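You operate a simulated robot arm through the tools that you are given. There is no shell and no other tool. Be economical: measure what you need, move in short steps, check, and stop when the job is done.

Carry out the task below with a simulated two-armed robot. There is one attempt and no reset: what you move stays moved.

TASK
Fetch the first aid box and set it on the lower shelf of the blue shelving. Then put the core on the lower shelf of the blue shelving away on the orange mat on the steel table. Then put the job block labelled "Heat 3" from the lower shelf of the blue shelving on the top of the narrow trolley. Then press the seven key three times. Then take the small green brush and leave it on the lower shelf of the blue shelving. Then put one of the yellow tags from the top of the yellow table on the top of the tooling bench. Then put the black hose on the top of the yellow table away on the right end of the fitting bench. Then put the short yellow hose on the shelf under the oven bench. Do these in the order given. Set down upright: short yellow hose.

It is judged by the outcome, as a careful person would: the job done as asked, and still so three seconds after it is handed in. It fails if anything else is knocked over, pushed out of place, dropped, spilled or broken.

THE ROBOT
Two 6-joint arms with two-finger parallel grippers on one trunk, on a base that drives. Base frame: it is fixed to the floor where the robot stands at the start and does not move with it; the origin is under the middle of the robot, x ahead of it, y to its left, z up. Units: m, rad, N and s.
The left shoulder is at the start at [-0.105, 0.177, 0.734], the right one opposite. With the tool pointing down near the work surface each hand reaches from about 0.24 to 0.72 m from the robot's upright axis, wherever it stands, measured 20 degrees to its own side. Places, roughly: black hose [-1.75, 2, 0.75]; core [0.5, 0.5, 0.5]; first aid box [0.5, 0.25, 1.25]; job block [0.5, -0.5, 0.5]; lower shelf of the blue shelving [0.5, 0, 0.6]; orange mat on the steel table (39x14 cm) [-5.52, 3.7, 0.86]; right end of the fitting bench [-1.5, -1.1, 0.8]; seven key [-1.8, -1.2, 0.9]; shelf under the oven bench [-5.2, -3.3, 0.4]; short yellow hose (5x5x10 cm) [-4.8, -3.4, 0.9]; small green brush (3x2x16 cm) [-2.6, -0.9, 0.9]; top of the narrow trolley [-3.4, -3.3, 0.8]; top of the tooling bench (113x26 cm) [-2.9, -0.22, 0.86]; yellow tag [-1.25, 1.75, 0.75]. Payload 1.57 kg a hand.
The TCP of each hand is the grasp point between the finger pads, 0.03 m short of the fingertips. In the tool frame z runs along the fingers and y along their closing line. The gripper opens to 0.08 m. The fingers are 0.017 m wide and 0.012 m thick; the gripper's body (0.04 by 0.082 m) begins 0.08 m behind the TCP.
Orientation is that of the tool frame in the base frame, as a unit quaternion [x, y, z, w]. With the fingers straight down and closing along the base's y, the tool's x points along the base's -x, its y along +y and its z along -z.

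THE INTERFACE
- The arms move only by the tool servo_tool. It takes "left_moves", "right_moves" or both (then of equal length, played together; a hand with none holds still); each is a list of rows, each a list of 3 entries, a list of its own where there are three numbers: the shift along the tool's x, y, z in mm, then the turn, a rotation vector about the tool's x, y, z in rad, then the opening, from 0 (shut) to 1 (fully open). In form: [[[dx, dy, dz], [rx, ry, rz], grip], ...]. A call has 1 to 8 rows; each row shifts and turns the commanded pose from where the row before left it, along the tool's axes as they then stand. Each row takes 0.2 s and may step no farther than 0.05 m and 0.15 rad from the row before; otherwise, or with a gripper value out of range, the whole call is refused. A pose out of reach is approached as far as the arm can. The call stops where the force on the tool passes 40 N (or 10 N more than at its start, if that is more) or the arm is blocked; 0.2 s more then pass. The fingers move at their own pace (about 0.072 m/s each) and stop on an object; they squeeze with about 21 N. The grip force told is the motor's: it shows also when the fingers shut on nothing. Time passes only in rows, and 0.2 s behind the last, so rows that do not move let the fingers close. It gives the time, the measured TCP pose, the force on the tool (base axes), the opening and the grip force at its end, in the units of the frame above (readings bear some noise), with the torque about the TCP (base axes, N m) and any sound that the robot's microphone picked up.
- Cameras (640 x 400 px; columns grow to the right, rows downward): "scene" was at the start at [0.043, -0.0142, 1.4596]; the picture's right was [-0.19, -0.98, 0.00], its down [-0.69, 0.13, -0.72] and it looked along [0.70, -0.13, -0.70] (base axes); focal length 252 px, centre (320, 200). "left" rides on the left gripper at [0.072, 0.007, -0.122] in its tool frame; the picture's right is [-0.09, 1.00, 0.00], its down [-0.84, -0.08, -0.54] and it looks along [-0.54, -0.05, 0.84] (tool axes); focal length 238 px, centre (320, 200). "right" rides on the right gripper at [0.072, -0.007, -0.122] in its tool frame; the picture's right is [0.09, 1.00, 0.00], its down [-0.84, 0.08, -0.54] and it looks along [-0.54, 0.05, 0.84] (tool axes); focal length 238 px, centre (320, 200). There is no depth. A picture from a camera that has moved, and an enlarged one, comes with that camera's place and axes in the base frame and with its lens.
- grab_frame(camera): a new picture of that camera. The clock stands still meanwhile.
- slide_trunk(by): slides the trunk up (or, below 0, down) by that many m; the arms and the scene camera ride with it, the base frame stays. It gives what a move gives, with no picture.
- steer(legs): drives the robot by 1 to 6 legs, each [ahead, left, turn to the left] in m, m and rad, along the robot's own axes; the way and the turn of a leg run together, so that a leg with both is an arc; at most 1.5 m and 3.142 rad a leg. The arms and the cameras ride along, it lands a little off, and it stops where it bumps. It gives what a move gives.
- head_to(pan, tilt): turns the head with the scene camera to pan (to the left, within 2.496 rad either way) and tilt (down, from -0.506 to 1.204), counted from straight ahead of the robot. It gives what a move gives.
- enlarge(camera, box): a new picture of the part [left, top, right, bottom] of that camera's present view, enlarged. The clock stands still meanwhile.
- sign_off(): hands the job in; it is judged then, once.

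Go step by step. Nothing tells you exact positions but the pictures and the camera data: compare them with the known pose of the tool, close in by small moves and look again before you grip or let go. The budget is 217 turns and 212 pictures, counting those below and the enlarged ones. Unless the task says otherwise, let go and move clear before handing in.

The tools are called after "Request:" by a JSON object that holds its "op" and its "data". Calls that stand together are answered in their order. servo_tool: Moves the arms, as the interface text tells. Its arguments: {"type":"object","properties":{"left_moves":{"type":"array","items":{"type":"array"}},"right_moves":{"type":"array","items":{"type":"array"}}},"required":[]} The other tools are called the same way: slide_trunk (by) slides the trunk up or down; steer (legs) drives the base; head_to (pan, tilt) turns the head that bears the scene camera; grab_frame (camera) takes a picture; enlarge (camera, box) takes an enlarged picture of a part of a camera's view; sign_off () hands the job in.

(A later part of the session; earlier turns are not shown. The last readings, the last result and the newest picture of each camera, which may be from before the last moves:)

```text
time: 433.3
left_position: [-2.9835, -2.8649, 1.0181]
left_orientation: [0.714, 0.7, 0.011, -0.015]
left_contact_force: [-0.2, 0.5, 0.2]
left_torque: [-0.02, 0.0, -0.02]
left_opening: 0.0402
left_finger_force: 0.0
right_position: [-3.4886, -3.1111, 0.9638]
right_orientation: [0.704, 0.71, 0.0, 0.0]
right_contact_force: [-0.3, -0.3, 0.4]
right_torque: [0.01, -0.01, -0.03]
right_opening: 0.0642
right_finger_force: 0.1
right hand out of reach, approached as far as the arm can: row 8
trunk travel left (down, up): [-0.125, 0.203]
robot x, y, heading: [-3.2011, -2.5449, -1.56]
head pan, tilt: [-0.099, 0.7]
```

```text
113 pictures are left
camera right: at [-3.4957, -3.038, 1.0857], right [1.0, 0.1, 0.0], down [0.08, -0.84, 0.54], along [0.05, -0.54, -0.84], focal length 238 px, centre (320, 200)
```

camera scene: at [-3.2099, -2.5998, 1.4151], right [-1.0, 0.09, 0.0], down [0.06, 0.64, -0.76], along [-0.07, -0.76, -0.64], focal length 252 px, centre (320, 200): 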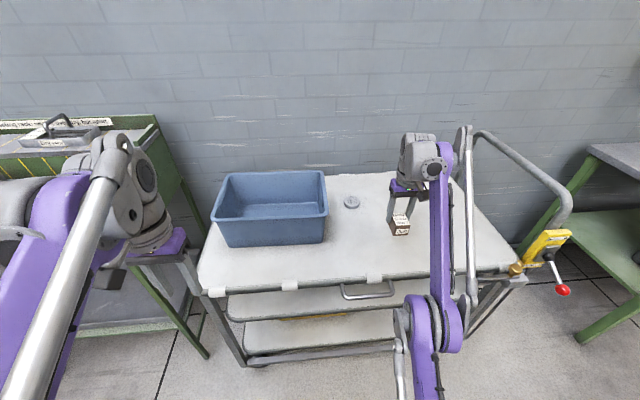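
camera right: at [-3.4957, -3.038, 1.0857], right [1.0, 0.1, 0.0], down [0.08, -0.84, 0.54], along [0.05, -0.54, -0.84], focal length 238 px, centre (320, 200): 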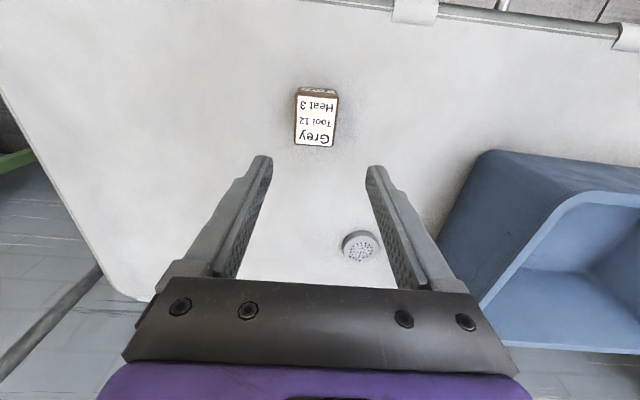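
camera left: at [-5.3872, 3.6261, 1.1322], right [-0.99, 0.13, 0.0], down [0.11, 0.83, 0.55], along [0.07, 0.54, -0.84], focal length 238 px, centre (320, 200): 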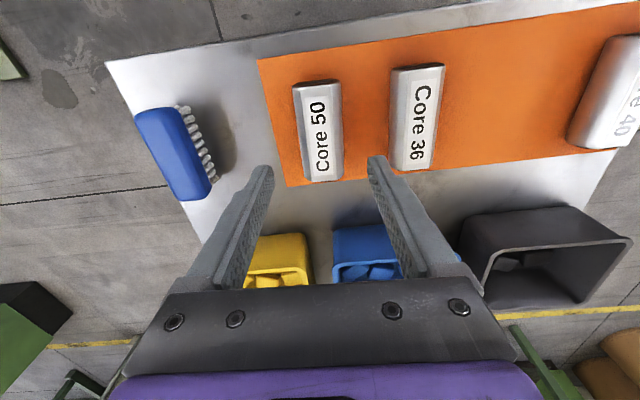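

Heat 3 is on the trolley. Now I go to the fitting bench for the seven key: back off, turn to face +y, and slide along.

Request:
{"op": "steer", "data": {"legs": [[-0.55, 0, 0], [0, 0, 3.135], [0, -1.2, 0]]}}

Request:
{"op": "head_to", "data": {"pan": 0, "tilt": 0.55}}

Request:
{"op": "grab_frame", "data": {"camera": "scene"}}

```text
time: 454.2
left_position: [-2.1998, -1.6908, 1.018]
left_orientation: [-0.689, 0.725, -0.015, -0.011]
left_contact_force: [-0.4, 0.3, 0.1]
left_torque: [0.0, 0.0, 0.03]
left_opening: 0.04
left_finger_force: 0.0
right_position: [-1.689, -1.459, 0.9626]
right_orientation: [-0.698, 0.716, -0.001, 0.0]
right_contact_force: [-0.7, -0.5, 0.9]
right_torque: [0.0, -0.02, -0.01]
right_opening: 0.064
right_finger_force: 0.0
trunk travel left (down, up): [-0.125, 0.203]
robot x, y, heading: [-1.9971, -2.0175, 1.547]
head pan, tilt: [-0.099, 0.7]
```

```text
time: 454.9
left_position: [-2.2002, -1.6921, 1.0177]
left_orientation: [-0.689, 0.725, -0.015, -0.011]
left_contact_force: [-0.6, 0.6, -0.2]
left_torque: [0.0, -0.02, 0.03]
left_opening: 0.0401
left_finger_force: 0.1
right_position: [-1.6891, -1.4587, 0.9628]
right_orientation: [-0.698, 0.716, -0.001, 0.0]
right_contact_force: [-1.1, -0.2, -0.4]
right_torque: [0.02, -0.02, 0.01]
right_opening: 0.064
right_finger_force: 0.0
trunk travel left (down, up): [-0.125, 0.203]
robot x, y, heading: [-1.9961, -2.0203, 1.546]
head pan, tilt: [0.0, 0.55]
```

```text
112 pictures are left
camera scene: at [-1.9942, -1.9549, 1.4282], right [1.0, -0.02, 0.0], down [-0.01, -0.52, -0.85], along [0.02, 0.85, -0.52], focal length 252 px, centre (320, 200)
```

scene: 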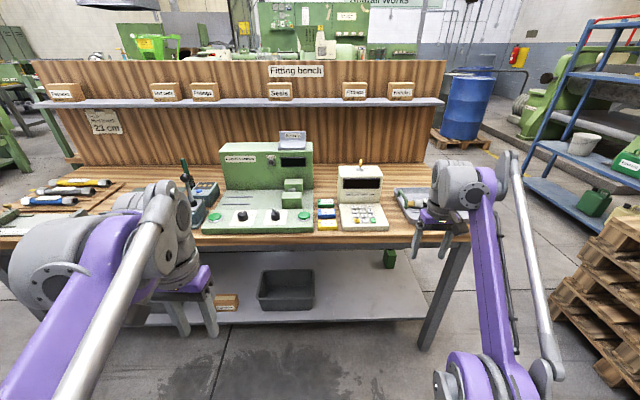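

The fitting bench is ahead, with a small keypad device right of centre. I zoom in.

Request:
{"op": "enlarge", "data": {"camera": "scene", "box": [300, 150, 420, 240]}}

Request:
{"op": "grab_frame", "data": {"camera": "right"}}

Request:
{"op": "enlarge", "data": {"camera": "scene", "box": [0, 160, 220, 260]}}

```text
4.44 times, centred on (360, 195) of scene
camera zoom: at [-1.9942, -1.9549, 1.4282], right [1.0, -0.02, 0.0], down [-0.01, -0.52, -0.85], along [0.02, 0.85, -0.52], focal length 1119 px, centre (142, 222)
```

zoom: 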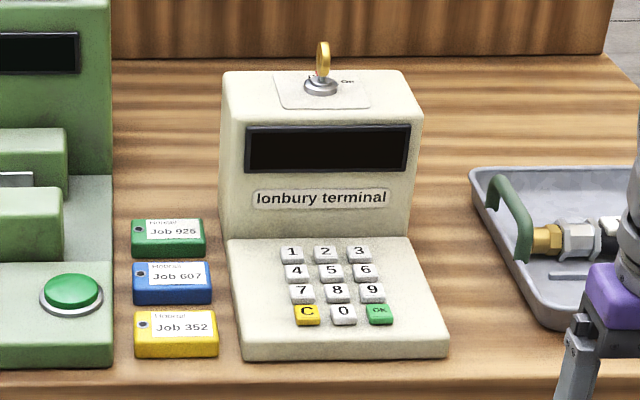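

```text
110 pictures are left
camera right: at [-1.6846, -1.5297, 1.0853], right [-1.0, -0.07, 0.0], down [-0.06, 0.84, 0.54], along [-0.04, 0.54, -0.84], focal length 238 px, centre (320, 200)
```

right: 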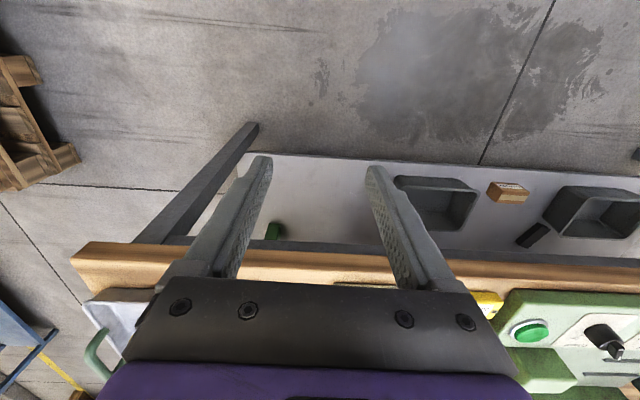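

```text
2.91 times, centred on (110, 210) of scene
camera zoom: at [-1.9942, -1.9549, 1.4282], right [1.0, -0.02, 0.0], down [-0.01, -0.52, -0.85], along [0.02, 0.85, -0.52], focal length 732 px, centre (931, 171)
```

zoom: 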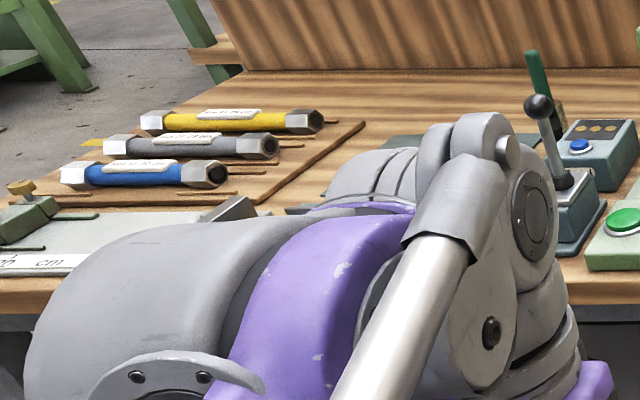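

The seven key is on the "Ionbury terminal" keypad, lower left, near (−1.84, −1.16). I close the right gripper, raise it, and bring the base so the hand is over the keypad.

Request:
{"op": "servo_tool", "data": {"right_moves": [[[30, 0, -20], [0, 0, 0], 0], [[30, 0, -30], [0, 0, 0], 0], [[20, 0, -30], [0, 0, 0], 0], [[0, 0, 0], [0, 0, 0], 0]]}}

Request:
{"op": "steer", "data": {"legs": [[0, 0.14, 0.025], [0.26, 0, 0]]}}

Request:
{"op": "grab_frame", "data": {"camera": "right"}}

Request:
{"op": "grab_frame", "data": {"camera": "scene"}}

```text
time: 455.9
left_position: [-2.2005, -1.6901, 1.0173]
left_orientation: [-0.689, 0.725, -0.015, -0.013]
left_contact_force: [-0.5, 0.0, -0.7]
left_torque: [-0.01, -0.02, 0.03]
left_opening: 0.04
left_finger_force: 0.1
right_position: [-1.6907, -1.5329, 1.0481]
right_orientation: [-0.698, 0.716, 0.0, -0.001]
right_contact_force: [-0.1, 0.0, 1.0]
right_torque: [0.02, -0.02, 0.02]
right_opening: 0.0
right_finger_force: 21.0
right hand out of reach, approached as far as the arm can: row 2
trunk travel left (down, up): [-0.125, 0.203]
robot x, y, heading: [-1.9952, -2.0202, 1.55]
head pan, tilt: [0.0, 0.55]
```

```text
time: 459.2
left_position: [-2.3497, -1.4358, 1.0179]
left_orientation: [-0.697, 0.716, -0.015, -0.011]
left_contact_force: [0.0, 0.6, 1.0]
left_torque: [-0.03, -0.02, 0.0]
left_opening: 0.0401
left_finger_force: 0.0
right_position: [-1.8444, -1.2651, 1.0479]
right_orientation: [-0.707, 0.707, -0.002, -0.001]
right_contact_force: [-1.0, -0.9, -0.2]
right_torque: [-0.03, -0.01, 0.0]
right_opening: 0.0
right_finger_force: 21.2
trunk travel left (down, up): [-0.125, 0.203]
robot x, y, heading: [-2.1318, -1.7585, 1.57]
head pan, tilt: [0.0, 0.55]
```

```text
108 pictures are left
camera right: at [-1.8365, -1.3356, 1.1699], right [-1.0, -0.09, 0.0], down [-0.08, 0.84, 0.54], along [-0.05, 0.54, -0.84], focal length 238 px, centre (320, 200)
```

right: 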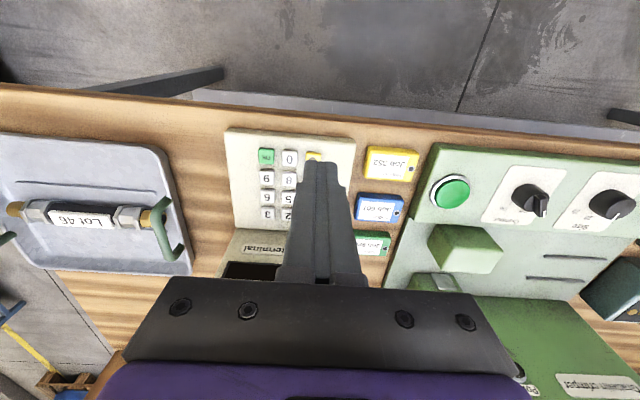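

```text
107 pictures are left
camera scene: at [-2.1369, -1.694, 1.4282], right [1.0, 0.0, 0.0], down [0.0, -0.52, -0.85], along [0.0, 0.85, -0.52], focal length 252 px, centre (320, 200)
```

scene: 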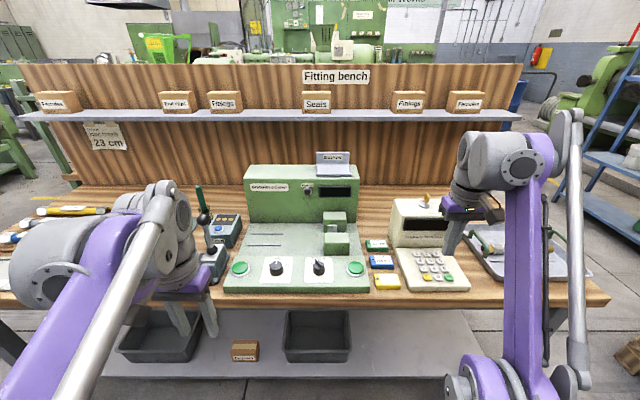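

Triangulated: the 7 key is at about (−1.840, −1.180, 0.882). I move over it and come down close for a check.

Request:
{"op": "servo_tool", "data": {"right_moves": [[[-42, -2, 0], [0, 0, 0], 0], [[-43, -2, 0], [0, 0, 0], 0], [[0, 0, 40], [0, 0, 0], 0], [[0, 0, 40], [0, 0, 0], 0], [[0, 0, 25], [0, 0, 0], 0]]}}

Request:
{"op": "grab_frame", "data": {"camera": "right"}}

Request:
{"op": "enlarge", "data": {"camera": "scene", "box": [370, 190, 490, 290]}}

```text
time: 460.4
left_position: [-2.3497, -1.4348, 1.0176]
left_orientation: [-0.698, 0.716, -0.014, -0.011]
left_contact_force: [0.9, 0.2, -0.9]
left_torque: [-0.01, 0.01, 0.01]
left_opening: 0.0399
left_finger_force: 0.1
right_position: [-1.838, -1.2176, 0.9491]
right_orientation: [-0.707, 0.707, -0.002, -0.001]
right_contact_force: [-0.1, 0.1, 0.6]
right_torque: [0.01, 0.05, 0.05]
right_opening: 0.0001
right_finger_force: 20.5
right hand out of reach, approached as far as the arm can: row 1, 2, 3, 4, 5
trunk travel left (down, up): [-0.125, 0.203]
robot x, y, heading: [-2.1345, -1.76, 1.572]
head pan, tilt: [0.0, 0.55]
```

```text
106 pictures are left
camera right: at [-1.8298, -1.2872, 1.0717], right [-1.0, -0.09, 0.0], down [-0.08, 0.84, 0.54], along [-0.05, 0.54, -0.84], focal length 238 px, centre (320, 200)
```

right: 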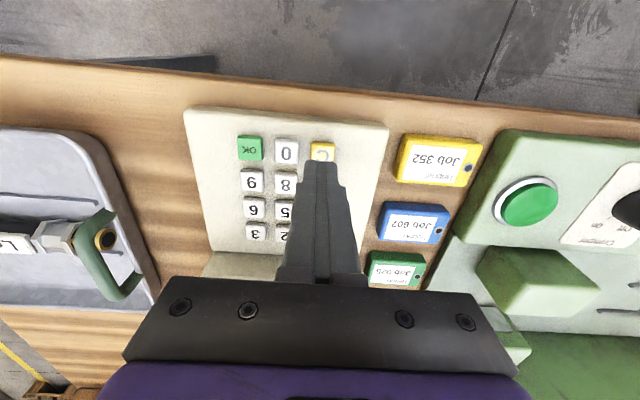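

```text
4.00 times, centred on (430, 240) of scene
camera zoom: at [-2.1366, -1.6945, 1.4282], right [1.0, 0.0, 0.0], down [0.0, -0.52, -0.85], along [0.0, 0.85, -0.52], focal length 1007 px, centre (-120, 40)
```

zoom: 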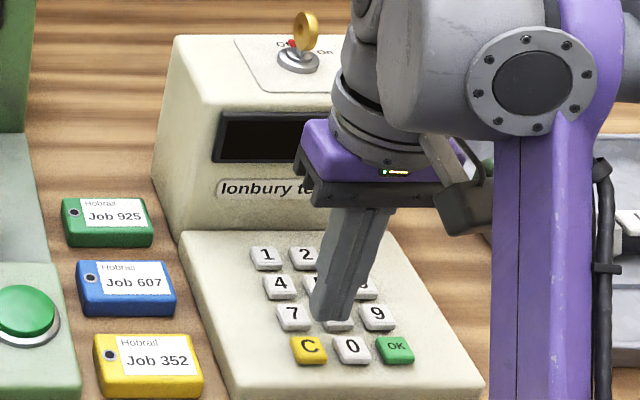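

The tip is just short of the 7 key (over C). I move 37 mm further ahead.

Request:
{"op": "servo_tool", "data": {"right_moves": [[[-19, 1, -5], [0, 0, 0], 0], [[-18, 1, 0], [0, 0, 0], 0]]}}

Request:
{"op": "enlarge", "data": {"camera": "right", "box": [220, 90, 420, 215]}}

Request:
{"op": "enlarge", "data": {"camera": "scene", "box": [370, 190, 490, 290]}}

```text
time: 461.0
left_position: [-2.3495, -1.4356, 1.0184]
left_orientation: [-0.698, 0.716, -0.015, -0.012]
left_contact_force: [-0.1, 0.4, -0.3]
left_torque: [-0.02, 0.0, 0.02]
left_opening: 0.0401
left_finger_force: 0.0
right_position: [-1.8391, -1.1908, 0.954]
right_orientation: [-0.707, 0.707, 0.0, -0.001]
right_contact_force: [0.9, -0.1, -0.3]
right_torque: [0.02, 0.0, 0.01]
right_opening: 0.0
right_finger_force: 21.2
right hand out of reach, approached as far as the arm can: row 2
trunk travel left (down, up): [-0.125, 0.203]
robot x, y, heading: [-2.1405, -1.757, 1.569]
head pan, tilt: [0.0, 0.55]
```

```text
3.20 times, centred on (320, 152) of right
camera zoom: at [-1.8315, -1.2606, 1.077], right [-1.0, -0.09, 0.0], down [-0.08, 0.84, 0.54], along [-0.05, 0.54, -0.84], focal length 763 px, centre (320, 352)
```

zoom: 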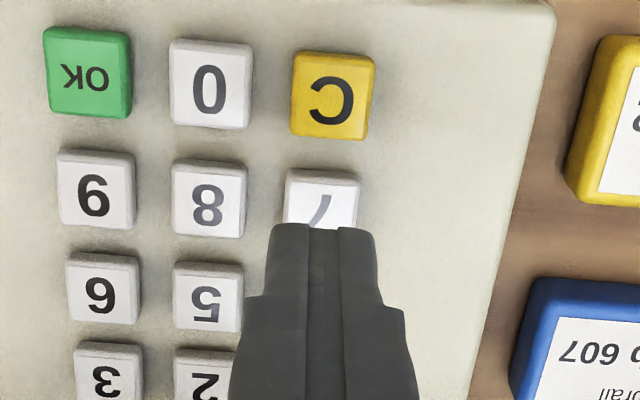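

```text
4.00 times, centred on (430, 240) of scene
camera zoom: at [-2.1367, -1.6948, 1.4282], right [1.0, 0.0, 0.0], down [0.0, -0.52, -0.85], along [0.0, 0.85, -0.52], focal length 1007 px, centre (-120, 40)
```

zoom: 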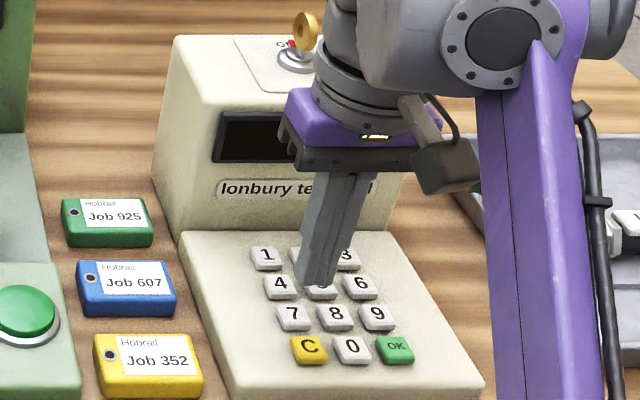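

The 7 key is 1 cm further ahead, at my reach limit. I creep the base forward 15 mm.

Request:
{"op": "steer", "data": {"legs": [[0.015, 0, 0]]}}

Request:
{"op": "servo_tool", "data": {"right_moves": [[[0, 0, 15], [0, 0, 0], 0], [[0, 0, 10], [0, 0, 0], 0]]}}

Request:
{"op": "enlarge", "data": {"camera": "right", "box": [220, 90, 420, 215]}}

Request:
{"op": "enlarge", "data": {"camera": "scene", "box": [370, 190, 490, 290]}}

```text
time: 461.8
left_position: [-2.3508, -1.4208, 1.0174]
left_orientation: [-0.698, 0.716, -0.015, -0.012]
left_contact_force: [-0.1, -0.2, -0.4]
left_torque: [-0.03, 0.01, 0.02]
left_opening: 0.0399
left_finger_force: 0.0
right_position: [-1.8381, -1.1764, 0.9546]
right_orientation: [-0.707, 0.707, -0.001, -0.001]
right_contact_force: [-0.7, 1.2, -0.7]
right_torque: [-0.03, -0.02, 0.0]
right_opening: 0.0
right_finger_force: 20.6
trunk travel left (down, up): [-0.125, 0.203]
robot x, y, heading: [-2.1338, -1.7442, 1.573]
head pan, tilt: [0.0, 0.55]
```

```text
time: 462.4
left_position: [-2.3494, -1.4214, 1.0195]
left_orientation: [-0.698, 0.716, -0.014, -0.011]
left_contact_force: [0.3, 0.5, 0.8]
left_torque: [0.02, 0.04, 0.0]
left_opening: 0.0401
left_finger_force: 0.1
right_position: [-1.8405, -1.1766, 0.9294]
right_orientation: [0.707, -0.707, 0.001, 0.0]
right_contact_force: [0.7, 0.4, 0.0]
right_torque: [0.01, -0.05, 0.02]
right_opening: 0.0001
right_finger_force: 21.2
trunk travel left (down, up): [-0.125, 0.203]
robot x, y, heading: [-2.1409, -1.7444, 1.574]
head pan, tilt: [0.0, 0.55]
```

```text
3.20 times, centred on (320, 152) of right
camera zoom: at [-1.8323, -1.2461, 1.0526], right [-1.0, -0.09, 0.0], down [-0.08, 0.84, 0.54], along [-0.05, 0.54, -0.84], focal length 763 px, centre (320, 352)
```

zoom: 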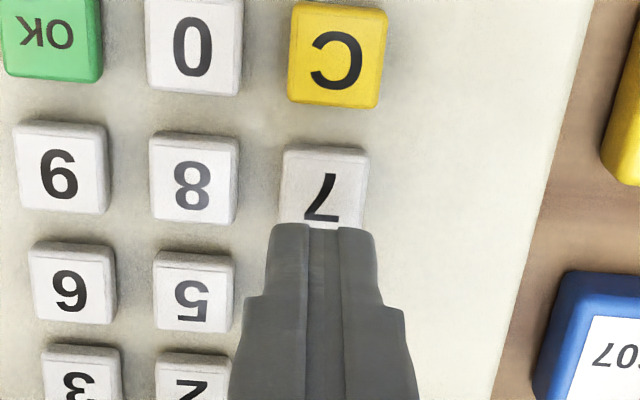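

```text
4.00 times, centred on (430, 240) of scene
camera zoom: at [-2.1369, -1.6799, 1.4282], right [1.0, 0.0, 0.0], down [0.0, -0.52, -0.85], along [0.0, 0.85, -0.52], focal length 1007 px, centre (-120, 40)
```

zoom: 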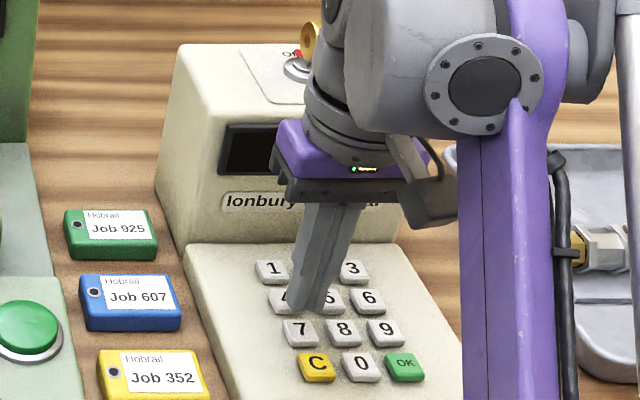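

Tip is 17 mm above the 7. I centre by 4 mm and press gently.

Request:
{"op": "servo_tool", "data": {"right_moves": [[[4, 0, 10], [0, 0, 0], 0], [[0, 0, 4], [0, 0, 0], 0], [[0, 0, 2], [0, 0, 0], 0]]}}

Request:
{"op": "servo_tool", "data": {"right_moves": [[[0, 0, 2], [0, 0, 0], 0]]}}

Request:
{"op": "enlarge", "data": {"camera": "right", "box": [220, 90, 420, 215]}}

```text
time: 463.2
left_position: [-2.3497, -1.4216, 1.0182]
left_orientation: [-0.698, 0.716, -0.015, -0.011]
left_contact_force: [0.3, -1.6, 0.0]
left_torque: [-0.05, -0.01, -0.05]
left_opening: 0.0397
left_finger_force: 0.1
right_position: [-1.8382, -1.1794, 0.9131]
right_orientation: [0.707, -0.707, 0.001, 0.001]
right_contact_force: [0.1, -0.5, -0.3]
right_torque: [0.01, 0.0, 0.0]
right_opening: 0.0004
right_finger_force: 20.7
trunk travel left (down, up): [-0.125, 0.203]
robot x, y, heading: [-2.1373, -1.7447, 1.569]
head pan, tilt: [0.0, 0.55]
heard: click
```

```text
time: 463.6
left_position: [-2.3496, -1.4211, 1.0167]
left_orientation: [-0.697, 0.716, -0.014, -0.011]
left_contact_force: [0.0, 0.5, 0.0]
left_torque: [0.0, 0.01, 0.03]
left_opening: 0.0399
left_finger_force: 0.1
right_position: [-1.8387, -1.179, 0.9113]
right_orientation: [0.707, -0.707, 0.001, 0.001]
right_contact_force: [-0.2, 0.1, 2.3]
right_torque: [-0.01, -0.01, -0.05]
right_opening: 0.0
right_finger_force: 21.5
trunk travel left (down, up): [-0.125, 0.203]
robot x, y, heading: [-2.1381, -1.742, 1.565]
head pan, tilt: [0.0, 0.55]
```

```text
3.20 times, centred on (320, 152) of right
camera zoom: at [-1.8317, -1.2497, 1.0345], right [-1.0, -0.09, 0.0], down [-0.08, 0.84, 0.54], along [-0.05, 0.54, -0.84], focal length 763 px, centre (320, 352)
```

zoom: 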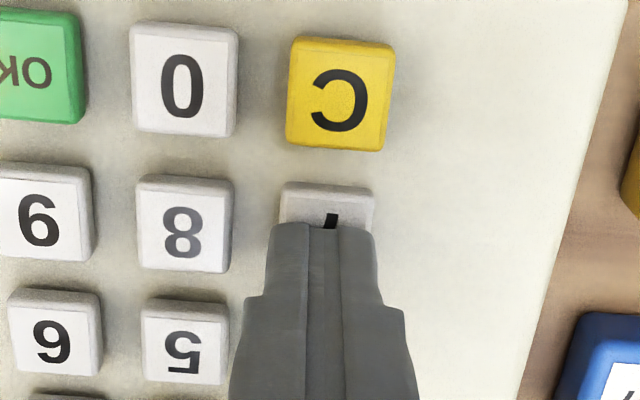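

A click: first press. I raise to release and press a second time, checking the sounds.

Request:
{"op": "servo_tool", "data": {"right_moves": [[[0, 0, -6], [0, 0, 0], 0], [[0, 0, -6], [0, 0, 0], 0], [[0, 0, 0], [0, 0, 0], 0]]}}

Request:
{"op": "servo_tool", "data": {"right_moves": [[[0, 0, 6], [0, 0, 0], 0], [[0, 0, 5], [0, 0, 0], 0], [[0, 0, 0], [0, 0, 0], 0]]}}

```text
time: 464.4
left_position: [-2.348, -1.4219, 1.0179]
left_orientation: [-0.698, 0.716, -0.015, -0.012]
left_contact_force: [0.9, 0.9, 0.0]
left_torque: [0.01, -0.01, -0.02]
left_opening: 0.0398
left_finger_force: 0.2
right_position: [-1.837, -1.1804, 0.9239]
right_orientation: [-0.707, 0.707, -0.001, 0.0]
right_contact_force: [-0.1, -0.3, 0.2]
right_torque: [0.0, -0.02, 0.01]
right_opening: 0.0
right_finger_force: 21.2
trunk travel left (down, up): [-0.125, 0.203]
robot x, y, heading: [-2.1342, -1.7449, 1.574]
head pan, tilt: [0.0, 0.55]
```

```text
time: 465.2
left_position: [-2.3502, -1.4212, 1.0179]
left_orientation: [-0.697, 0.717, -0.014, -0.012]
left_contact_force: [0.1, -0.1, -1.1]
left_torque: [0.0, -0.01, -0.02]
left_opening: 0.04
left_finger_force: 0.1
right_position: [-1.8387, -1.179, 0.9122]
right_orientation: [-0.707, 0.707, 0.0, 0.0]
right_contact_force: [0.4, -0.2, 1.9]
right_torque: [0.03, -0.03, 0.03]
right_opening: 0.0
right_finger_force: 20.6
trunk travel left (down, up): [-0.125, 0.203]
robot x, y, heading: [-2.135, -1.7418, 1.57]
head pan, tilt: [0.0, 0.55]
heard: click
```

Second click heard. I release and press the third time, then move up and away.

Request:
{"op": "servo_tool", "data": {"right_moves": [[[0, 0, -6], [0, 0, 0], 0], [[0, 0, -5], [0, 0, 0], 0], [[0, 0, 0], [0, 0, 0], 0]]}}

Request:
{"op": "servo_tool", "data": {"right_moves": [[[0, 0, 6], [0, 0, 0], 0], [[0, 0, 5], [0, 0, 0], 0], [[0, 0, 0], [0, 0, 0], 0]]}}

Request:
{"op": "servo_tool", "data": {"right_moves": [[[0, 0, -10], [0, 0, 0], 0], [[0, 0, -20], [0, 0, 0], 0], [[40, 0, -20], [0, 0, 0], 0], [[45, 0, -15], [0, 0, 0], 0]]}}

Request:
{"op": "grab_frame", "data": {"camera": "scene"}}

Request:
{"op": "enlarge", "data": {"camera": "scene", "box": [370, 190, 490, 290]}}

```text
time: 466.0
left_position: [-2.3494, -1.4223, 1.0183]
left_orientation: [-0.697, 0.716, -0.015, -0.011]
left_contact_force: [-0.5, 0.1, -0.9]
left_torque: [-0.04, 0.01, 0.01]
left_opening: 0.04
left_finger_force: 0.1
right_position: [-1.8375, -1.1799, 0.9231]
right_orientation: [0.707, -0.707, 0.0, 0.001]
right_contact_force: [0.5, -0.1, 0.8]
right_torque: [0.02, -0.01, 0.01]
right_opening: 0.0
right_finger_force: 20.4
trunk travel left (down, up): [-0.125, 0.203]
robot x, y, heading: [-2.1353, -1.743, 1.575]
head pan, tilt: [0.0, 0.55]
```

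```text
time: 466.8
left_position: [-2.3496, -1.4214, 1.0171]
left_orientation: [-0.697, 0.717, -0.014, -0.011]
left_contact_force: [-0.1, 0.2, -0.1]
left_torque: [0.03, 0.0, 0.01]
left_opening: 0.0399
left_finger_force: 0.0
right_position: [-1.8388, -1.1805, 0.9119]
right_orientation: [-0.707, 0.707, -0.001, -0.002]
right_contact_force: [-0.1, -0.1, 0.9]
right_torque: [-0.01, -0.01, 0.0]
right_opening: 0.0001
right_finger_force: 20.8
trunk travel left (down, up): [-0.125, 0.203]
robot x, y, heading: [-2.1358, -1.7452, 1.566]
head pan, tilt: [0.0, 0.55]
heard: click
```

```text
time: 467.8
left_position: [-2.3501, -1.4217, 1.0181]
left_orientation: [-0.697, 0.716, -0.015, -0.012]
left_contact_force: [0.4, 0.4, -0.3]
left_torque: [0.01, 0.01, 0.02]
left_opening: 0.04
left_finger_force: 0.1
right_position: [-1.8297, -1.2244, 0.9965]
right_orientation: [0.707, -0.707, 0.001, 0.001]
right_contact_force: [0.2, -0.7, 0.0]
right_torque: [-0.02, 0.01, -0.01]
right_opening: 0.0
right_finger_force: 21.2
right hand out of reach, approached as far as the arm can: row 3, 4
trunk travel left (down, up): [-0.125, 0.203]
robot x, y, heading: [-2.1377, -1.7419, 1.568]
head pan, tilt: [0.0, 0.55]
```

```text
99 pictures are left
camera scene: at [-2.137, -1.6806, 1.4282], right [1.0, 0.0, 0.0], down [0.0, -0.52, -0.85], along [0.0, 0.85, -0.52], focal length 252 px, centre (320, 200)
```

scene: 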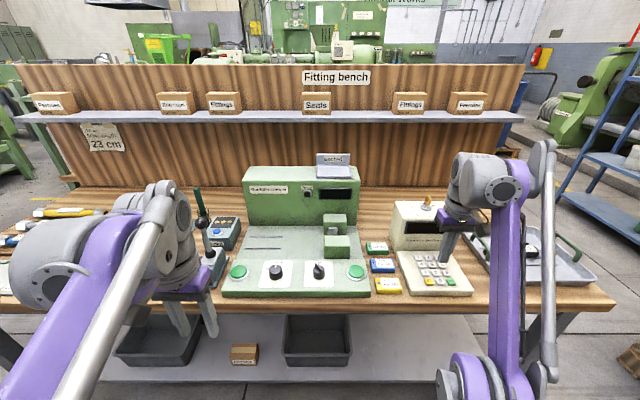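

```text
4.00 times, centred on (430, 240) of scene
camera zoom: at [-2.137, -1.6806, 1.4282], right [1.0, 0.0, 0.0], down [0.0, -0.52, -0.85], along [0.0, 0.85, -0.52], focal length 1007 px, centre (-120, 40)
```

zoom: 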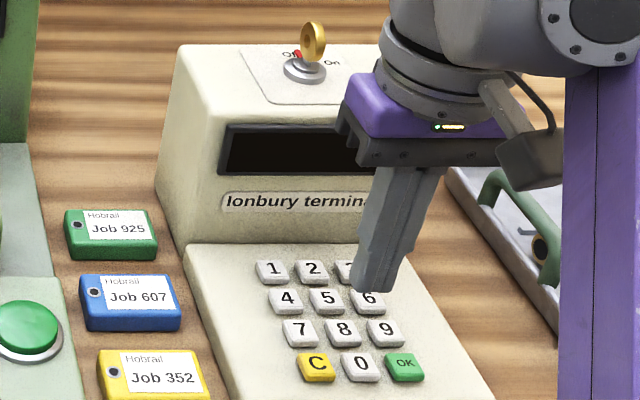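

Three clicks heard for the 7 key. Now the small green brush, seen upright near (−2.6, −0.85); I pull the left hand aside and zoom in.

Request:
{"op": "steer", "data": {"legs": [[-0.25, 0, 0], [0, 0.45, 0]]}}

Request:
{"op": "grab_frame", "data": {"camera": "scene"}}

Request:
{"op": "enlarge", "data": {"camera": "scene", "box": [230, 140, 430, 265]}}

```text
time: 473.7
left_position: [-2.7997, -1.6726, 1.0184]
left_orientation: [-0.697, 0.717, -0.015, -0.012]
left_contact_force: [1.1, 0.3, -0.3]
left_torque: [0.02, 0.03, 0.02]
left_opening: 0.04
left_finger_force: 0.0
right_position: [-2.2787, -1.4752, 0.9959]
right_orientation: [-0.706, 0.708, -0.001, -0.001]
right_contact_force: [-0.3, 0.3, 0.8]
right_torque: [-0.02, -0.04, -0.01]
right_opening: 0.0
right_finger_force: 21.4
trunk travel left (down, up): [-0.125, 0.203]
robot x, y, heading: [-2.5857, -1.9956, 1.569]
head pan, tilt: [0.0, 0.55]
```

```text
97 pictures are left
camera scene: at [-2.5876, -1.9309, 1.4282], right [1.0, 0.0, 0.0], down [0.0, -0.52, -0.85], along [0.0, 0.85, -0.52], focal length 252 px, centre (320, 200)
```

scene: 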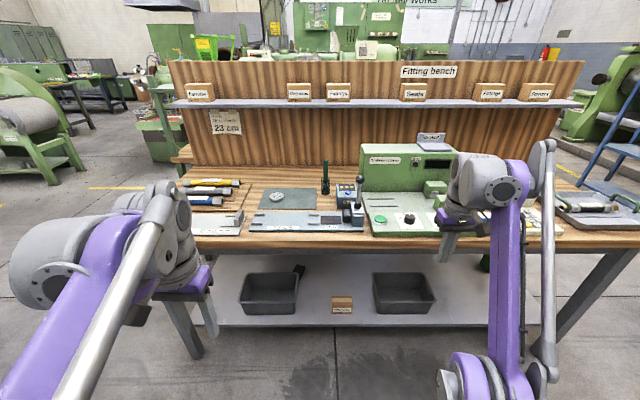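

```text
3.20 times, centred on (330, 202) of scene
camera zoom: at [-2.5876, -1.9309, 1.4282], right [1.0, 0.0, 0.0], down [0.0, -0.52, -0.85], along [0.0, 0.85, -0.52], focal length 805 px, centre (288, 192)
```

zoom: 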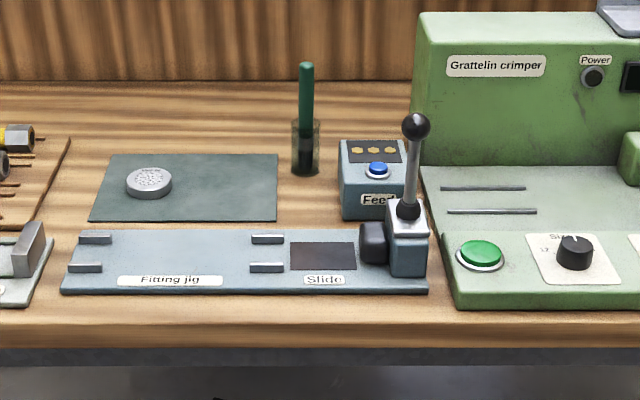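

The brush stands in a small glass cup at about (−2.56, −0.845), handle top at z≈0.975. I raise the trunk, retract the right hand, and move so the left hand can come down over it.

Request:
{"op": "slide_trunk", "data": {"by": 0.2}}

Request:
{"op": "servo_tool", "data": {"left_moves": [[[0, 0, 0], [0, -0.019, 0], 0.5], [[0, 0, 0], [0, -0.019, 0], 0.5], [[0, 0, 0], [0, 0, 0], 0.5], [[0, 0, 0], [0, 0, 0], 0.5], [[0, 0, 0], [0, 0, 0], 0.5]], "right_moves": [[[40, 0, 0], [0, 0, 0], 0], [[40, 0, 0], [0, 0, 0], 0], [[40, 0, 0], [0, 0, 0], 0], [[40, 0, 0], [0, 0, 0], 0], [[40, 0, 0], [0, 0, 0], 0]]}}

Request:
{"op": "steer", "data": {"legs": [[0, -0.22, 0], [0.46, 0, 0]]}}

Request:
{"op": "grab_frame", "data": {"camera": "left"}}

Request:
{"op": "grab_frame", "data": {"camera": "scene"}}

```text
time: 475.9
left_position: [-2.7998, -1.6716, 1.2173]
left_orientation: [-0.697, 0.717, -0.015, -0.011]
left_contact_force: [-0.7, 0.1, -1.1]
left_torque: [0.01, 0.01, -0.02]
left_opening: 0.0401
left_finger_force: 0.1
right_position: [-2.2786, -1.4448, 1.2603]
right_orientation: [-0.706, 0.706, 0.036, 0.034]
right_contact_force: [0.1, -0.4, -0.6]
right_torque: [0.02, -0.01, -0.02]
right_opening: 0.0001
right_finger_force: 21.1
trunk travel left (down, up): [-0.325, 0.003]
robot x, y, heading: [-2.5879, -1.997, 1.567]
head pan, tilt: [0.0, 0.55]
```

```text
time: 477.1
left_position: [-2.7989, -1.6736, 1.2181]
left_orientation: [-0.697, 0.717, -0.001, 0.002]
left_contact_force: [-0.3, -0.5, 0.2]
left_torque: [0.01, 0.0, 0.02]
left_opening: 0.04
left_finger_force: 0.0
right_position: [-2.2446, -1.5263, 1.3418]
right_orientation: [-0.706, 0.707, 0.033, 0.033]
right_contact_force: [-1.0, 0.3, 0.2]
right_torque: [0.01, -0.04, 0.02]
right_opening: 0.0
right_finger_force: 21.2
right hand out of reach, approached as far as the arm can: row 1, 2, 3, 4, 5
trunk travel left (down, up): [-0.325, 0.003]
robot x, y, heading: [-2.5856, -1.9949, 1.57]
head pan, tilt: [0.0, 0.55]
```

```text
time: 482.0
left_position: [-2.5737, -1.2139, 1.2171]
left_orientation: [-0.696, 0.718, -0.001, 0.003]
left_contact_force: [-0.2, 0.0, 0.4]
left_torque: [-0.03, -0.02, -0.03]
left_opening: 0.0401
left_finger_force: 0.0
right_position: [-2.0191, -1.0674, 1.3403]
right_orientation: [-0.705, 0.708, 0.033, 0.032]
right_contact_force: [-0.4, 0.3, 0.0]
right_torque: [-0.01, -0.01, 0.05]
right_opening: 0.0
right_finger_force: 21.3
trunk travel left (down, up): [-0.325, 0.003]
robot x, y, heading: [-2.3618, -1.5372, 1.568]
head pan, tilt: [0.0, 0.55]
```

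```text
95 pictures are left
camera left: at [-2.5837, -1.2856, 1.3398], right [-0.99, 0.12, -0.01], down [0.1, 0.83, 0.54], along [0.07, 0.54, -0.84], focal length 238 px, centre (320, 200)
```

left: 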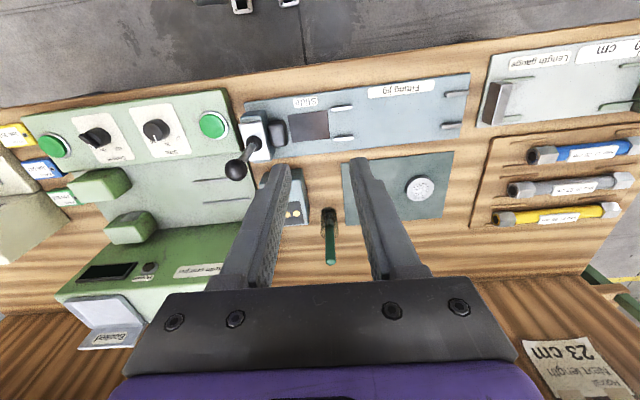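

```text
94 pictures are left
camera scene: at [-2.3626, -1.4895, 1.632], right [1.0, 0.0, 0.0], down [0.0, -0.52, -0.85], along [0.0, 0.85, -0.52], focal length 252 px, centre (320, 200)
```

scene: 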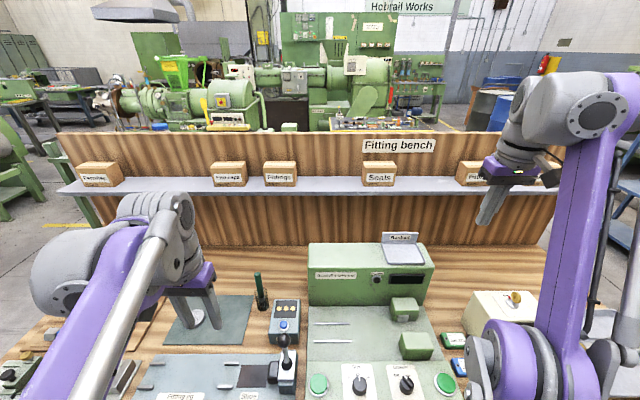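

Triangulated: the brush is at about (−2.565, −0.893), top at 0.98. I move the left hand closer above, and look again.

Request:
{"op": "servo_tool", "data": {"left_moves": [[[-45, 0, 10], [0, 0, 0], 0.6], [[-45, 0, 10], [0, 0, 0], 0.6], [[-45, 0, 10], [0, 0, 0], 0.6], [[-45, 0, 10], [0, 0, 0], 0.6], [[-45, 0, 5], [0, 0, 0], 0.6]]}}

Request:
{"op": "grab_frame", "data": {"camera": "left"}}

Request:
{"op": "enlarge", "data": {"camera": "scene", "box": [140, 200, 340, 325]}}

```text
time: 483.2
left_position: [-2.5681, -0.985, 1.1721]
left_orientation: [-0.697, 0.717, -0.002, 0.002]
left_contact_force: [0.2, 0.3, -0.1]
left_torque: [-0.05, -0.02, -0.01]
left_opening: 0.0478
left_finger_force: 0.1
right_position: [-2.018, -1.0648, 1.3406]
right_orientation: [-0.705, 0.708, 0.033, 0.032]
right_contact_force: [-0.6, 0.6, 0.0]
right_torque: [0.0, 0.0, -0.04]
right_opening: 0.0
right_finger_force: 21.2
trunk travel left (down, up): [-0.325, 0.003]
robot x, y, heading: [-2.3626, -1.5349, 1.568]
head pan, tilt: [0.0, 0.55]
```

```text
93 pictures are left
camera left: at [-2.5779, -1.0569, 1.294], right [-0.99, 0.12, -0.01], down [0.1, 0.83, 0.54], along [0.07, 0.54, -0.84], focal length 238 px, centre (320, 200)
```

left: 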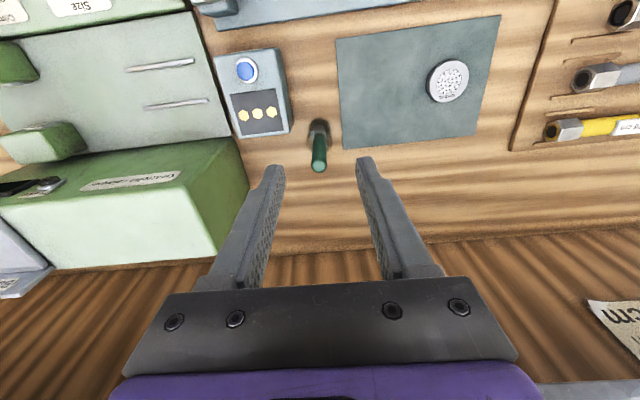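

```text
3.20 times, centred on (240, 262) of scene
camera zoom: at [-2.3627, -1.4865, 1.6322], right [1.0, 0.0, 0.0], down [0.0, -0.52, -0.85], along [0.0, 0.85, -0.52], focal length 805 px, centre (576, 0)
```

zoom: 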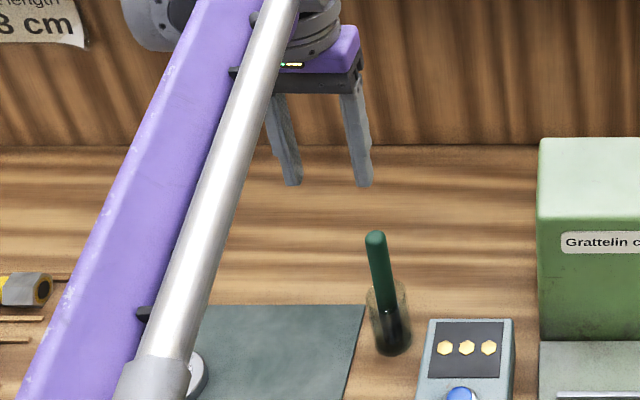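

Request:
{"op": "servo_tool", "data": {"left_moves": [[[-36, -3, 0], [0, 0, 0], 0.6], [[-35, -4, 0], [0, 0, 0], 0.6], [[0, 0, 40], [0, 0, 0], 0.6], [[0, 0, 40], [0, 0, 0], 0.6], [[0, 0, 20], [0, 0, 0], 0.6]]}}

Request:
{"op": "grab_frame", "data": {"camera": "left"}}

Request:
{"op": "enlarge", "data": {"camera": "scene", "box": [180, 200, 340, 300]}}

```text
time: 484.4
left_position: [-2.5584, -0.9179, 1.0714]
left_orientation: [-0.696, 0.718, -0.001, 0.002]
left_contact_force: [0.2, -0.1, -0.1]
left_torque: [0.0, 0.01, -0.01]
left_opening: 0.0481
left_finger_force: 0.0
right_position: [-2.0185, -1.0659, 1.341]
right_orientation: [-0.705, 0.708, 0.033, 0.032]
right_contact_force: [-0.2, 0.4, 0.0]
right_torque: [0.03, -0.02, -0.01]
right_opening: 0.0
right_finger_force: 21.3
trunk travel left (down, up): [-0.325, 0.003]
robot x, y, heading: [-2.3585, -1.5385, 1.565]
head pan, tilt: [0.0, 0.55]
```

```text
91 pictures are left
camera left: at [-2.5673, -0.989, 1.1933], right [-0.99, 0.12, -0.01], down [0.1, 0.83, 0.54], along [0.07, 0.54, -0.84], focal length 238 px, centre (320, 200)
```

left: 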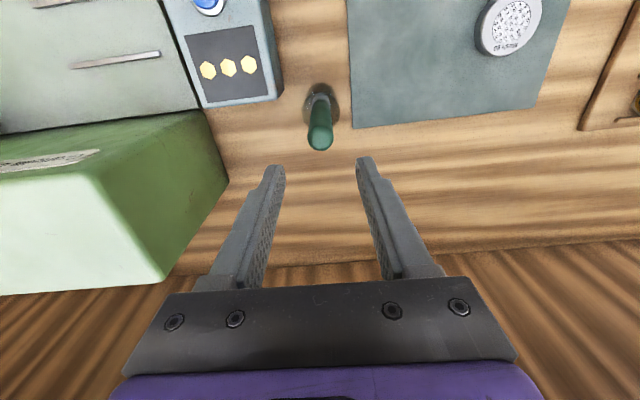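

```text
4.00 times, centred on (260, 250) of scene
camera zoom: at [-2.3627, -1.4886, 1.6322], right [1.0, 0.0, 0.0], down [0.0, -0.52, -0.85], along [0.0, 0.85, -0.52], focal length 1007 px, centre (560, 0)
```

zoom: 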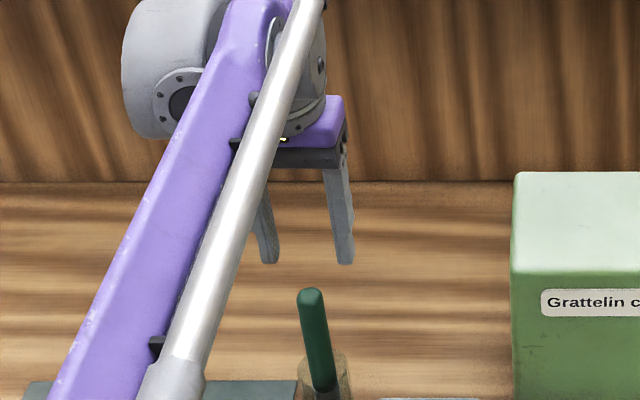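

The hand is right above the brush handle. I descend to grip it above the cup rim.

Request:
{"op": "servo_tool", "data": {"left_moves": [[[2, 0, 40], [0, 0, 0], 0.6], [[0, 0, 40], [0, 0, 0], 0.6], [[0, 0, 35], [0, 0, 0], 0.6]]}}

Request:
{"op": "grab_frame", "data": {"camera": "left"}}

Request:
{"op": "enlarge", "data": {"camera": "scene", "box": [180, 230, 340, 330]}}

```text
time: 485.2
left_position: [-2.5582, -0.9183, 0.9586]
left_orientation: [-0.697, 0.717, -0.002, 0.001]
left_contact_force: [0.2, 0.2, -1.1]
left_torque: [0.01, 0.0, 0.03]
left_opening: 0.0479
left_finger_force: 0.1
right_position: [-2.0181, -1.0656, 1.3411]
right_orientation: [-0.705, 0.708, 0.033, 0.033]
right_contact_force: [0.2, -0.4, 0.5]
right_torque: [0.02, 0.02, 0.01]
right_opening: 0.0
right_finger_force: 21.0
trunk travel left (down, up): [-0.325, 0.003]
robot x, y, heading: [-2.3626, -1.5353, 1.568]
head pan, tilt: [0.0, 0.55]
```

```text
89 pictures are left
camera left: at [-2.567, -0.9908, 1.08], right [-0.99, 0.12, -0.01], down [0.1, 0.83, 0.54], along [0.07, 0.54, -0.84], focal length 238 px, centre (320, 200)
```

left: 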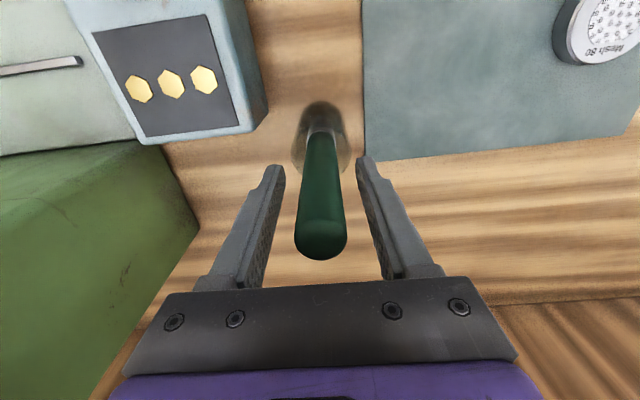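

```text
4.00 times, centred on (260, 280) of scene
camera zoom: at [-2.3627, -1.4884, 1.6321], right [1.0, 0.0, 0.0], down [0.0, -0.52, -0.85], along [0.0, 0.85, -0.52], focal length 1007 px, centre (560, -120)
```

zoom: 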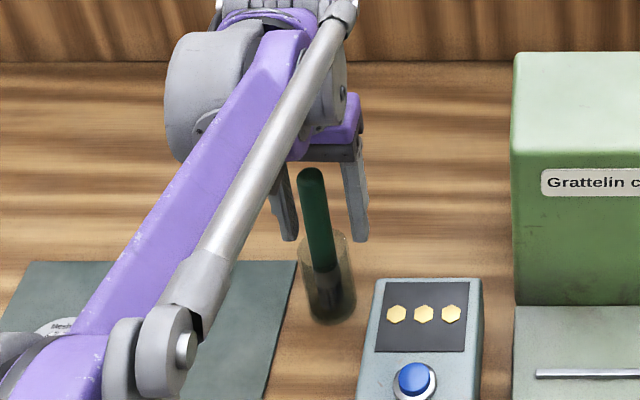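

The handle is centred between the fingers, tips just above the rim. I raise 4 mm and close.

Request:
{"op": "servo_tool", "data": {"left_moves": [[[0, 0, -4], [0, 0, 0], 0.6], [[0, 0, 0], [0, 0, 0], 0], [[0, 0, 0], [0, 0, 0], 0], [[0, 0, 0], [0, 0, 0], 0], [[0, 0, 0], [0, 0, 0], 0]]}}

Request:
{"op": "servo_tool", "data": {"left_moves": [[[0, 0, -5], [0, 0, 0], 0], [[0, 0, -10], [0, 0, 0], 0], [[0, 0, -15], [0, 0, 0], 0], [[0, 0, -20], [0, 0, 0], 0], [[0, 0, -20], [0, 0, 0], 0], [[0, 0, -20], [0, 0, 0], 0], [[0, 0, -20], [0, 0, 0], 0], [[0, 0, -20], [0, 0, 0], 0]]}}

Request:
{"op": "grab_frame", "data": {"camera": "scene"}}

Request:
{"op": "grab_frame", "data": {"camera": "left"}}

```text
time: 486.4
left_position: [-2.5571, -0.919, 0.9628]
left_orientation: [-0.697, 0.717, -0.001, 0.002]
left_contact_force: [-0.2, -0.2, -0.4]
left_torque: [0.0, 0.0, 0.01]
left_opening: 0.0188
left_finger_force: 20.9
right_position: [-2.0188, -1.0663, 1.3411]
right_orientation: [-0.705, 0.708, 0.034, 0.032]
right_contact_force: [0.0, -0.4, -0.1]
right_torque: [-0.01, 0.01, -0.03]
right_opening: 0.0
right_finger_force: 21.0
trunk travel left (down, up): [-0.325, 0.003]
robot x, y, heading: [-2.3623, -1.5383, 1.569]
head pan, tilt: [0.0, 0.55]
```

```text
time: 488.2
left_position: [-2.5578, -0.9189, 1.0944]
left_orientation: [-0.696, 0.718, -0.002, 0.003]
left_contact_force: [-0.5, 0.0, -0.5]
left_torque: [0.0, 0.0, 0.01]
left_opening: 0.0186
left_finger_force: 21.4
right_position: [-2.0198, -1.066, 1.3411]
right_orientation: [-0.704, 0.709, 0.032, 0.032]
right_contact_force: [0.2, 0.0, 0.7]
right_torque: [0.01, -0.01, 0.01]
right_opening: 0.0
right_finger_force: 20.7
trunk travel left (down, up): [-0.325, 0.003]
robot x, y, heading: [-2.363, -1.5359, 1.562]
head pan, tilt: [0.0, 0.55]
```

```text
87 pictures are left
camera scene: at [-2.3626, -1.489, 1.6322], right [1.0, 0.0, 0.0], down [0.0, -0.52, -0.85], along [0.0, 0.85, -0.52], focal length 252 px, centre (320, 200)
```

scene: 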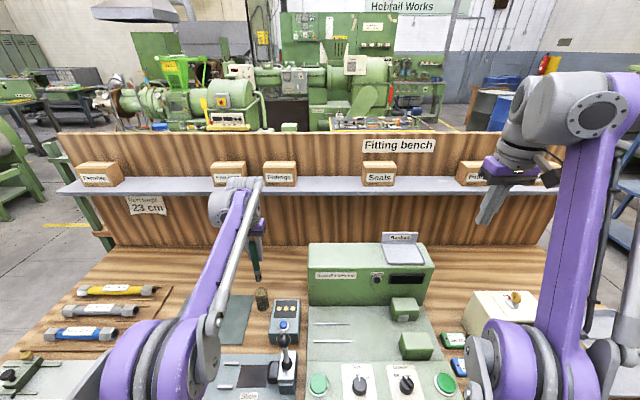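

```text
86 pictures are left
camera left: at [-2.567, -0.9908, 1.2158], right [-0.99, 0.12, -0.01], down [0.1, 0.83, 0.54], along [0.07, 0.54, -0.84], focal length 238 px, centre (320, 200)
```

left: 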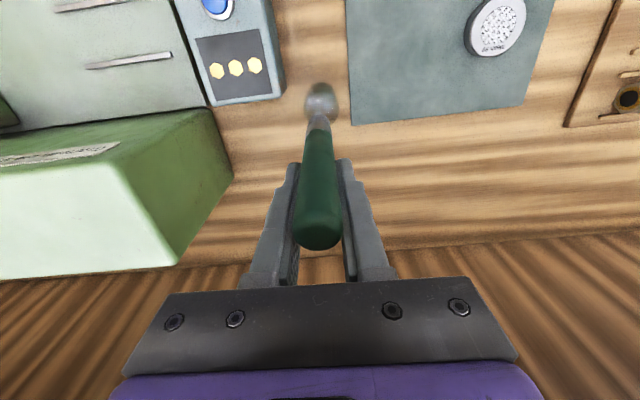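

The brush is out of the cup and held. I raise a bit more, back off and travel back toward the blue shelving.

Request:
{"op": "servo_tool", "data": {"left_moves": [[[0, 0, -20], [0, 0, 0], 0], [[10, 0, -20], [0, 0, 0], 0]]}}

Request:
{"op": "steer", "data": {"legs": [[-0.57, 0, 0], [0, 0, -1.571], [1.45, 0, 0]]}}

Request:
{"op": "grab_frame", "data": {"camera": "left"}}

```text
time: 488.8
left_position: [-2.5578, -0.9281, 1.1323]
left_orientation: [-0.697, 0.717, -0.001, 0.003]
left_contact_force: [0.6, 0.3, -0.9]
left_torque: [-0.02, -0.01, -0.01]
left_opening: 0.0186
left_finger_force: 21.1
right_position: [-2.0181, -1.0679, 1.3414]
right_orientation: [-0.704, 0.708, 0.034, 0.034]
right_contact_force: [-0.1, 0.9, -0.6]
right_torque: [-0.01, 0.0, 0.02]
right_opening: 0.0
right_finger_force: 20.9
trunk travel left (down, up): [-0.325, 0.003]
robot x, y, heading: [-2.3626, -1.5361, 1.569]
head pan, tilt: [0.0, 0.55]
```

```text
time: 502.8
left_position: [-0.2968, -1.9386, 1.1318]
left_orientation: [0.02, 1.0, -0.003, 0.0]
left_contact_force: [0.2, -0.2, -0.2]
left_torque: [0.01, 0.0, 0.0]
left_opening: 0.0183
left_finger_force: 20.8
right_position: [-0.4396, -2.4772, 1.3415]
right_orientation: [0.006, 0.999, 0.001, 0.046]
right_contact_force: [-0.8, 0.7, 0.0]
right_torque: [0.02, -0.01, -0.03]
right_opening: 0.0
right_finger_force: 21.0
trunk travel left (down, up): [-0.325, 0.003]
robot x, y, heading: [-0.9063, -2.1339, -0.01]
head pan, tilt: [0.0, 0.55]
```

```text
85 pictures are left
camera left: at [-0.3689, -1.9295, 1.2539], right [0.13, 0.99, -0.01], down [0.83, -0.11, 0.54], along [0.54, -0.08, -0.84], focal length 238 px, centre (320, 200)
```

left: 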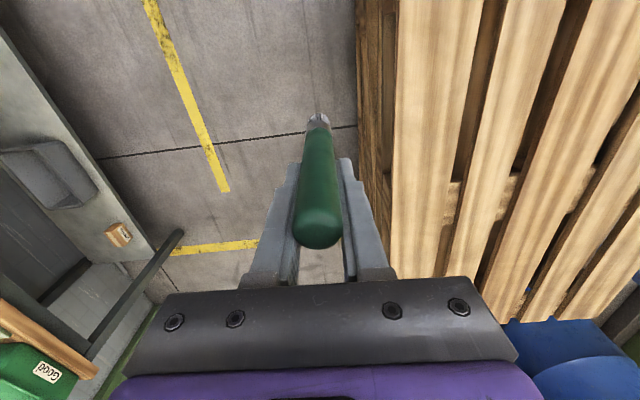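

Request:
{"op": "steer", "data": {"legs": [[0, 0, 1.58], [1.2, -0.01, 0], [0.95, 0, 0], [0, 0, -1.571], [0, 0.2, 0]]}}

Request:
{"op": "head_to", "data": {"pan": 0.2, "tilt": 0.6}}

Request:
{"op": "grab_frame", "data": {"camera": "scene"}}

```text
time: 523.0
left_position: [-0.2762, 0.4216, 1.1321]
left_orientation: [0.012, 1.0, -0.003, 0.001]
left_contact_force: [0.4, 0.4, -0.2]
left_torque: [0.05, 0.0, 0.01]
left_opening: 0.0181
left_finger_force: 20.3
right_position: [-0.4113, -0.1196, 1.3418]
right_orientation: [0.001, 0.999, 0.0, 0.046]
right_contact_force: [-0.3, -0.8, 0.8]
right_torque: [0.02, 0.02, -0.02]
right_opening: 0.0
right_finger_force: 21.2
trunk travel left (down, up): [-0.325, 0.003]
robot x, y, heading: [-0.8865, 0.2213, 0.001]
head pan, tilt: [0.0, 0.55]
```

```text
time: 523.8
left_position: [-0.2763, 0.4215, 1.131]
left_orientation: [0.013, 1.0, -0.002, 0.0]
left_contact_force: [-0.6, -0.1, -0.6]
left_torque: [0.0, -0.02, -0.01]
left_opening: 0.0182
left_finger_force: 21.2
right_position: [-0.4111, -0.1187, 1.3415]
right_orientation: [0.001, 0.999, 0.001, 0.046]
right_contact_force: [0.1, 0.2, -0.4]
right_torque: [0.01, -0.01, 0.0]
right_opening: 0.0003
right_finger_force: 20.8
trunk travel left (down, up): [-0.325, 0.003]
robot x, y, heading: [-0.8838, 0.2222, -0.004]
head pan, tilt: [0.201, 0.6]
```

```text
84 pictures are left
camera scene: at [-0.8412, 0.2414, 1.6277], right [0.2, -0.98, 0.0], down [-0.55, -0.11, -0.83], along [0.81, 0.16, -0.56], focal length 252 px, centre (320, 200)
```

scene: 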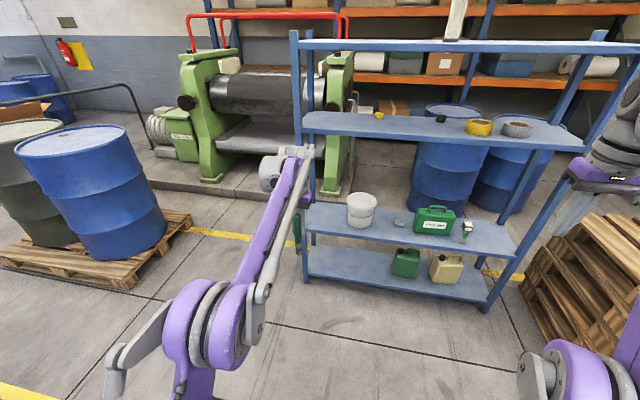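

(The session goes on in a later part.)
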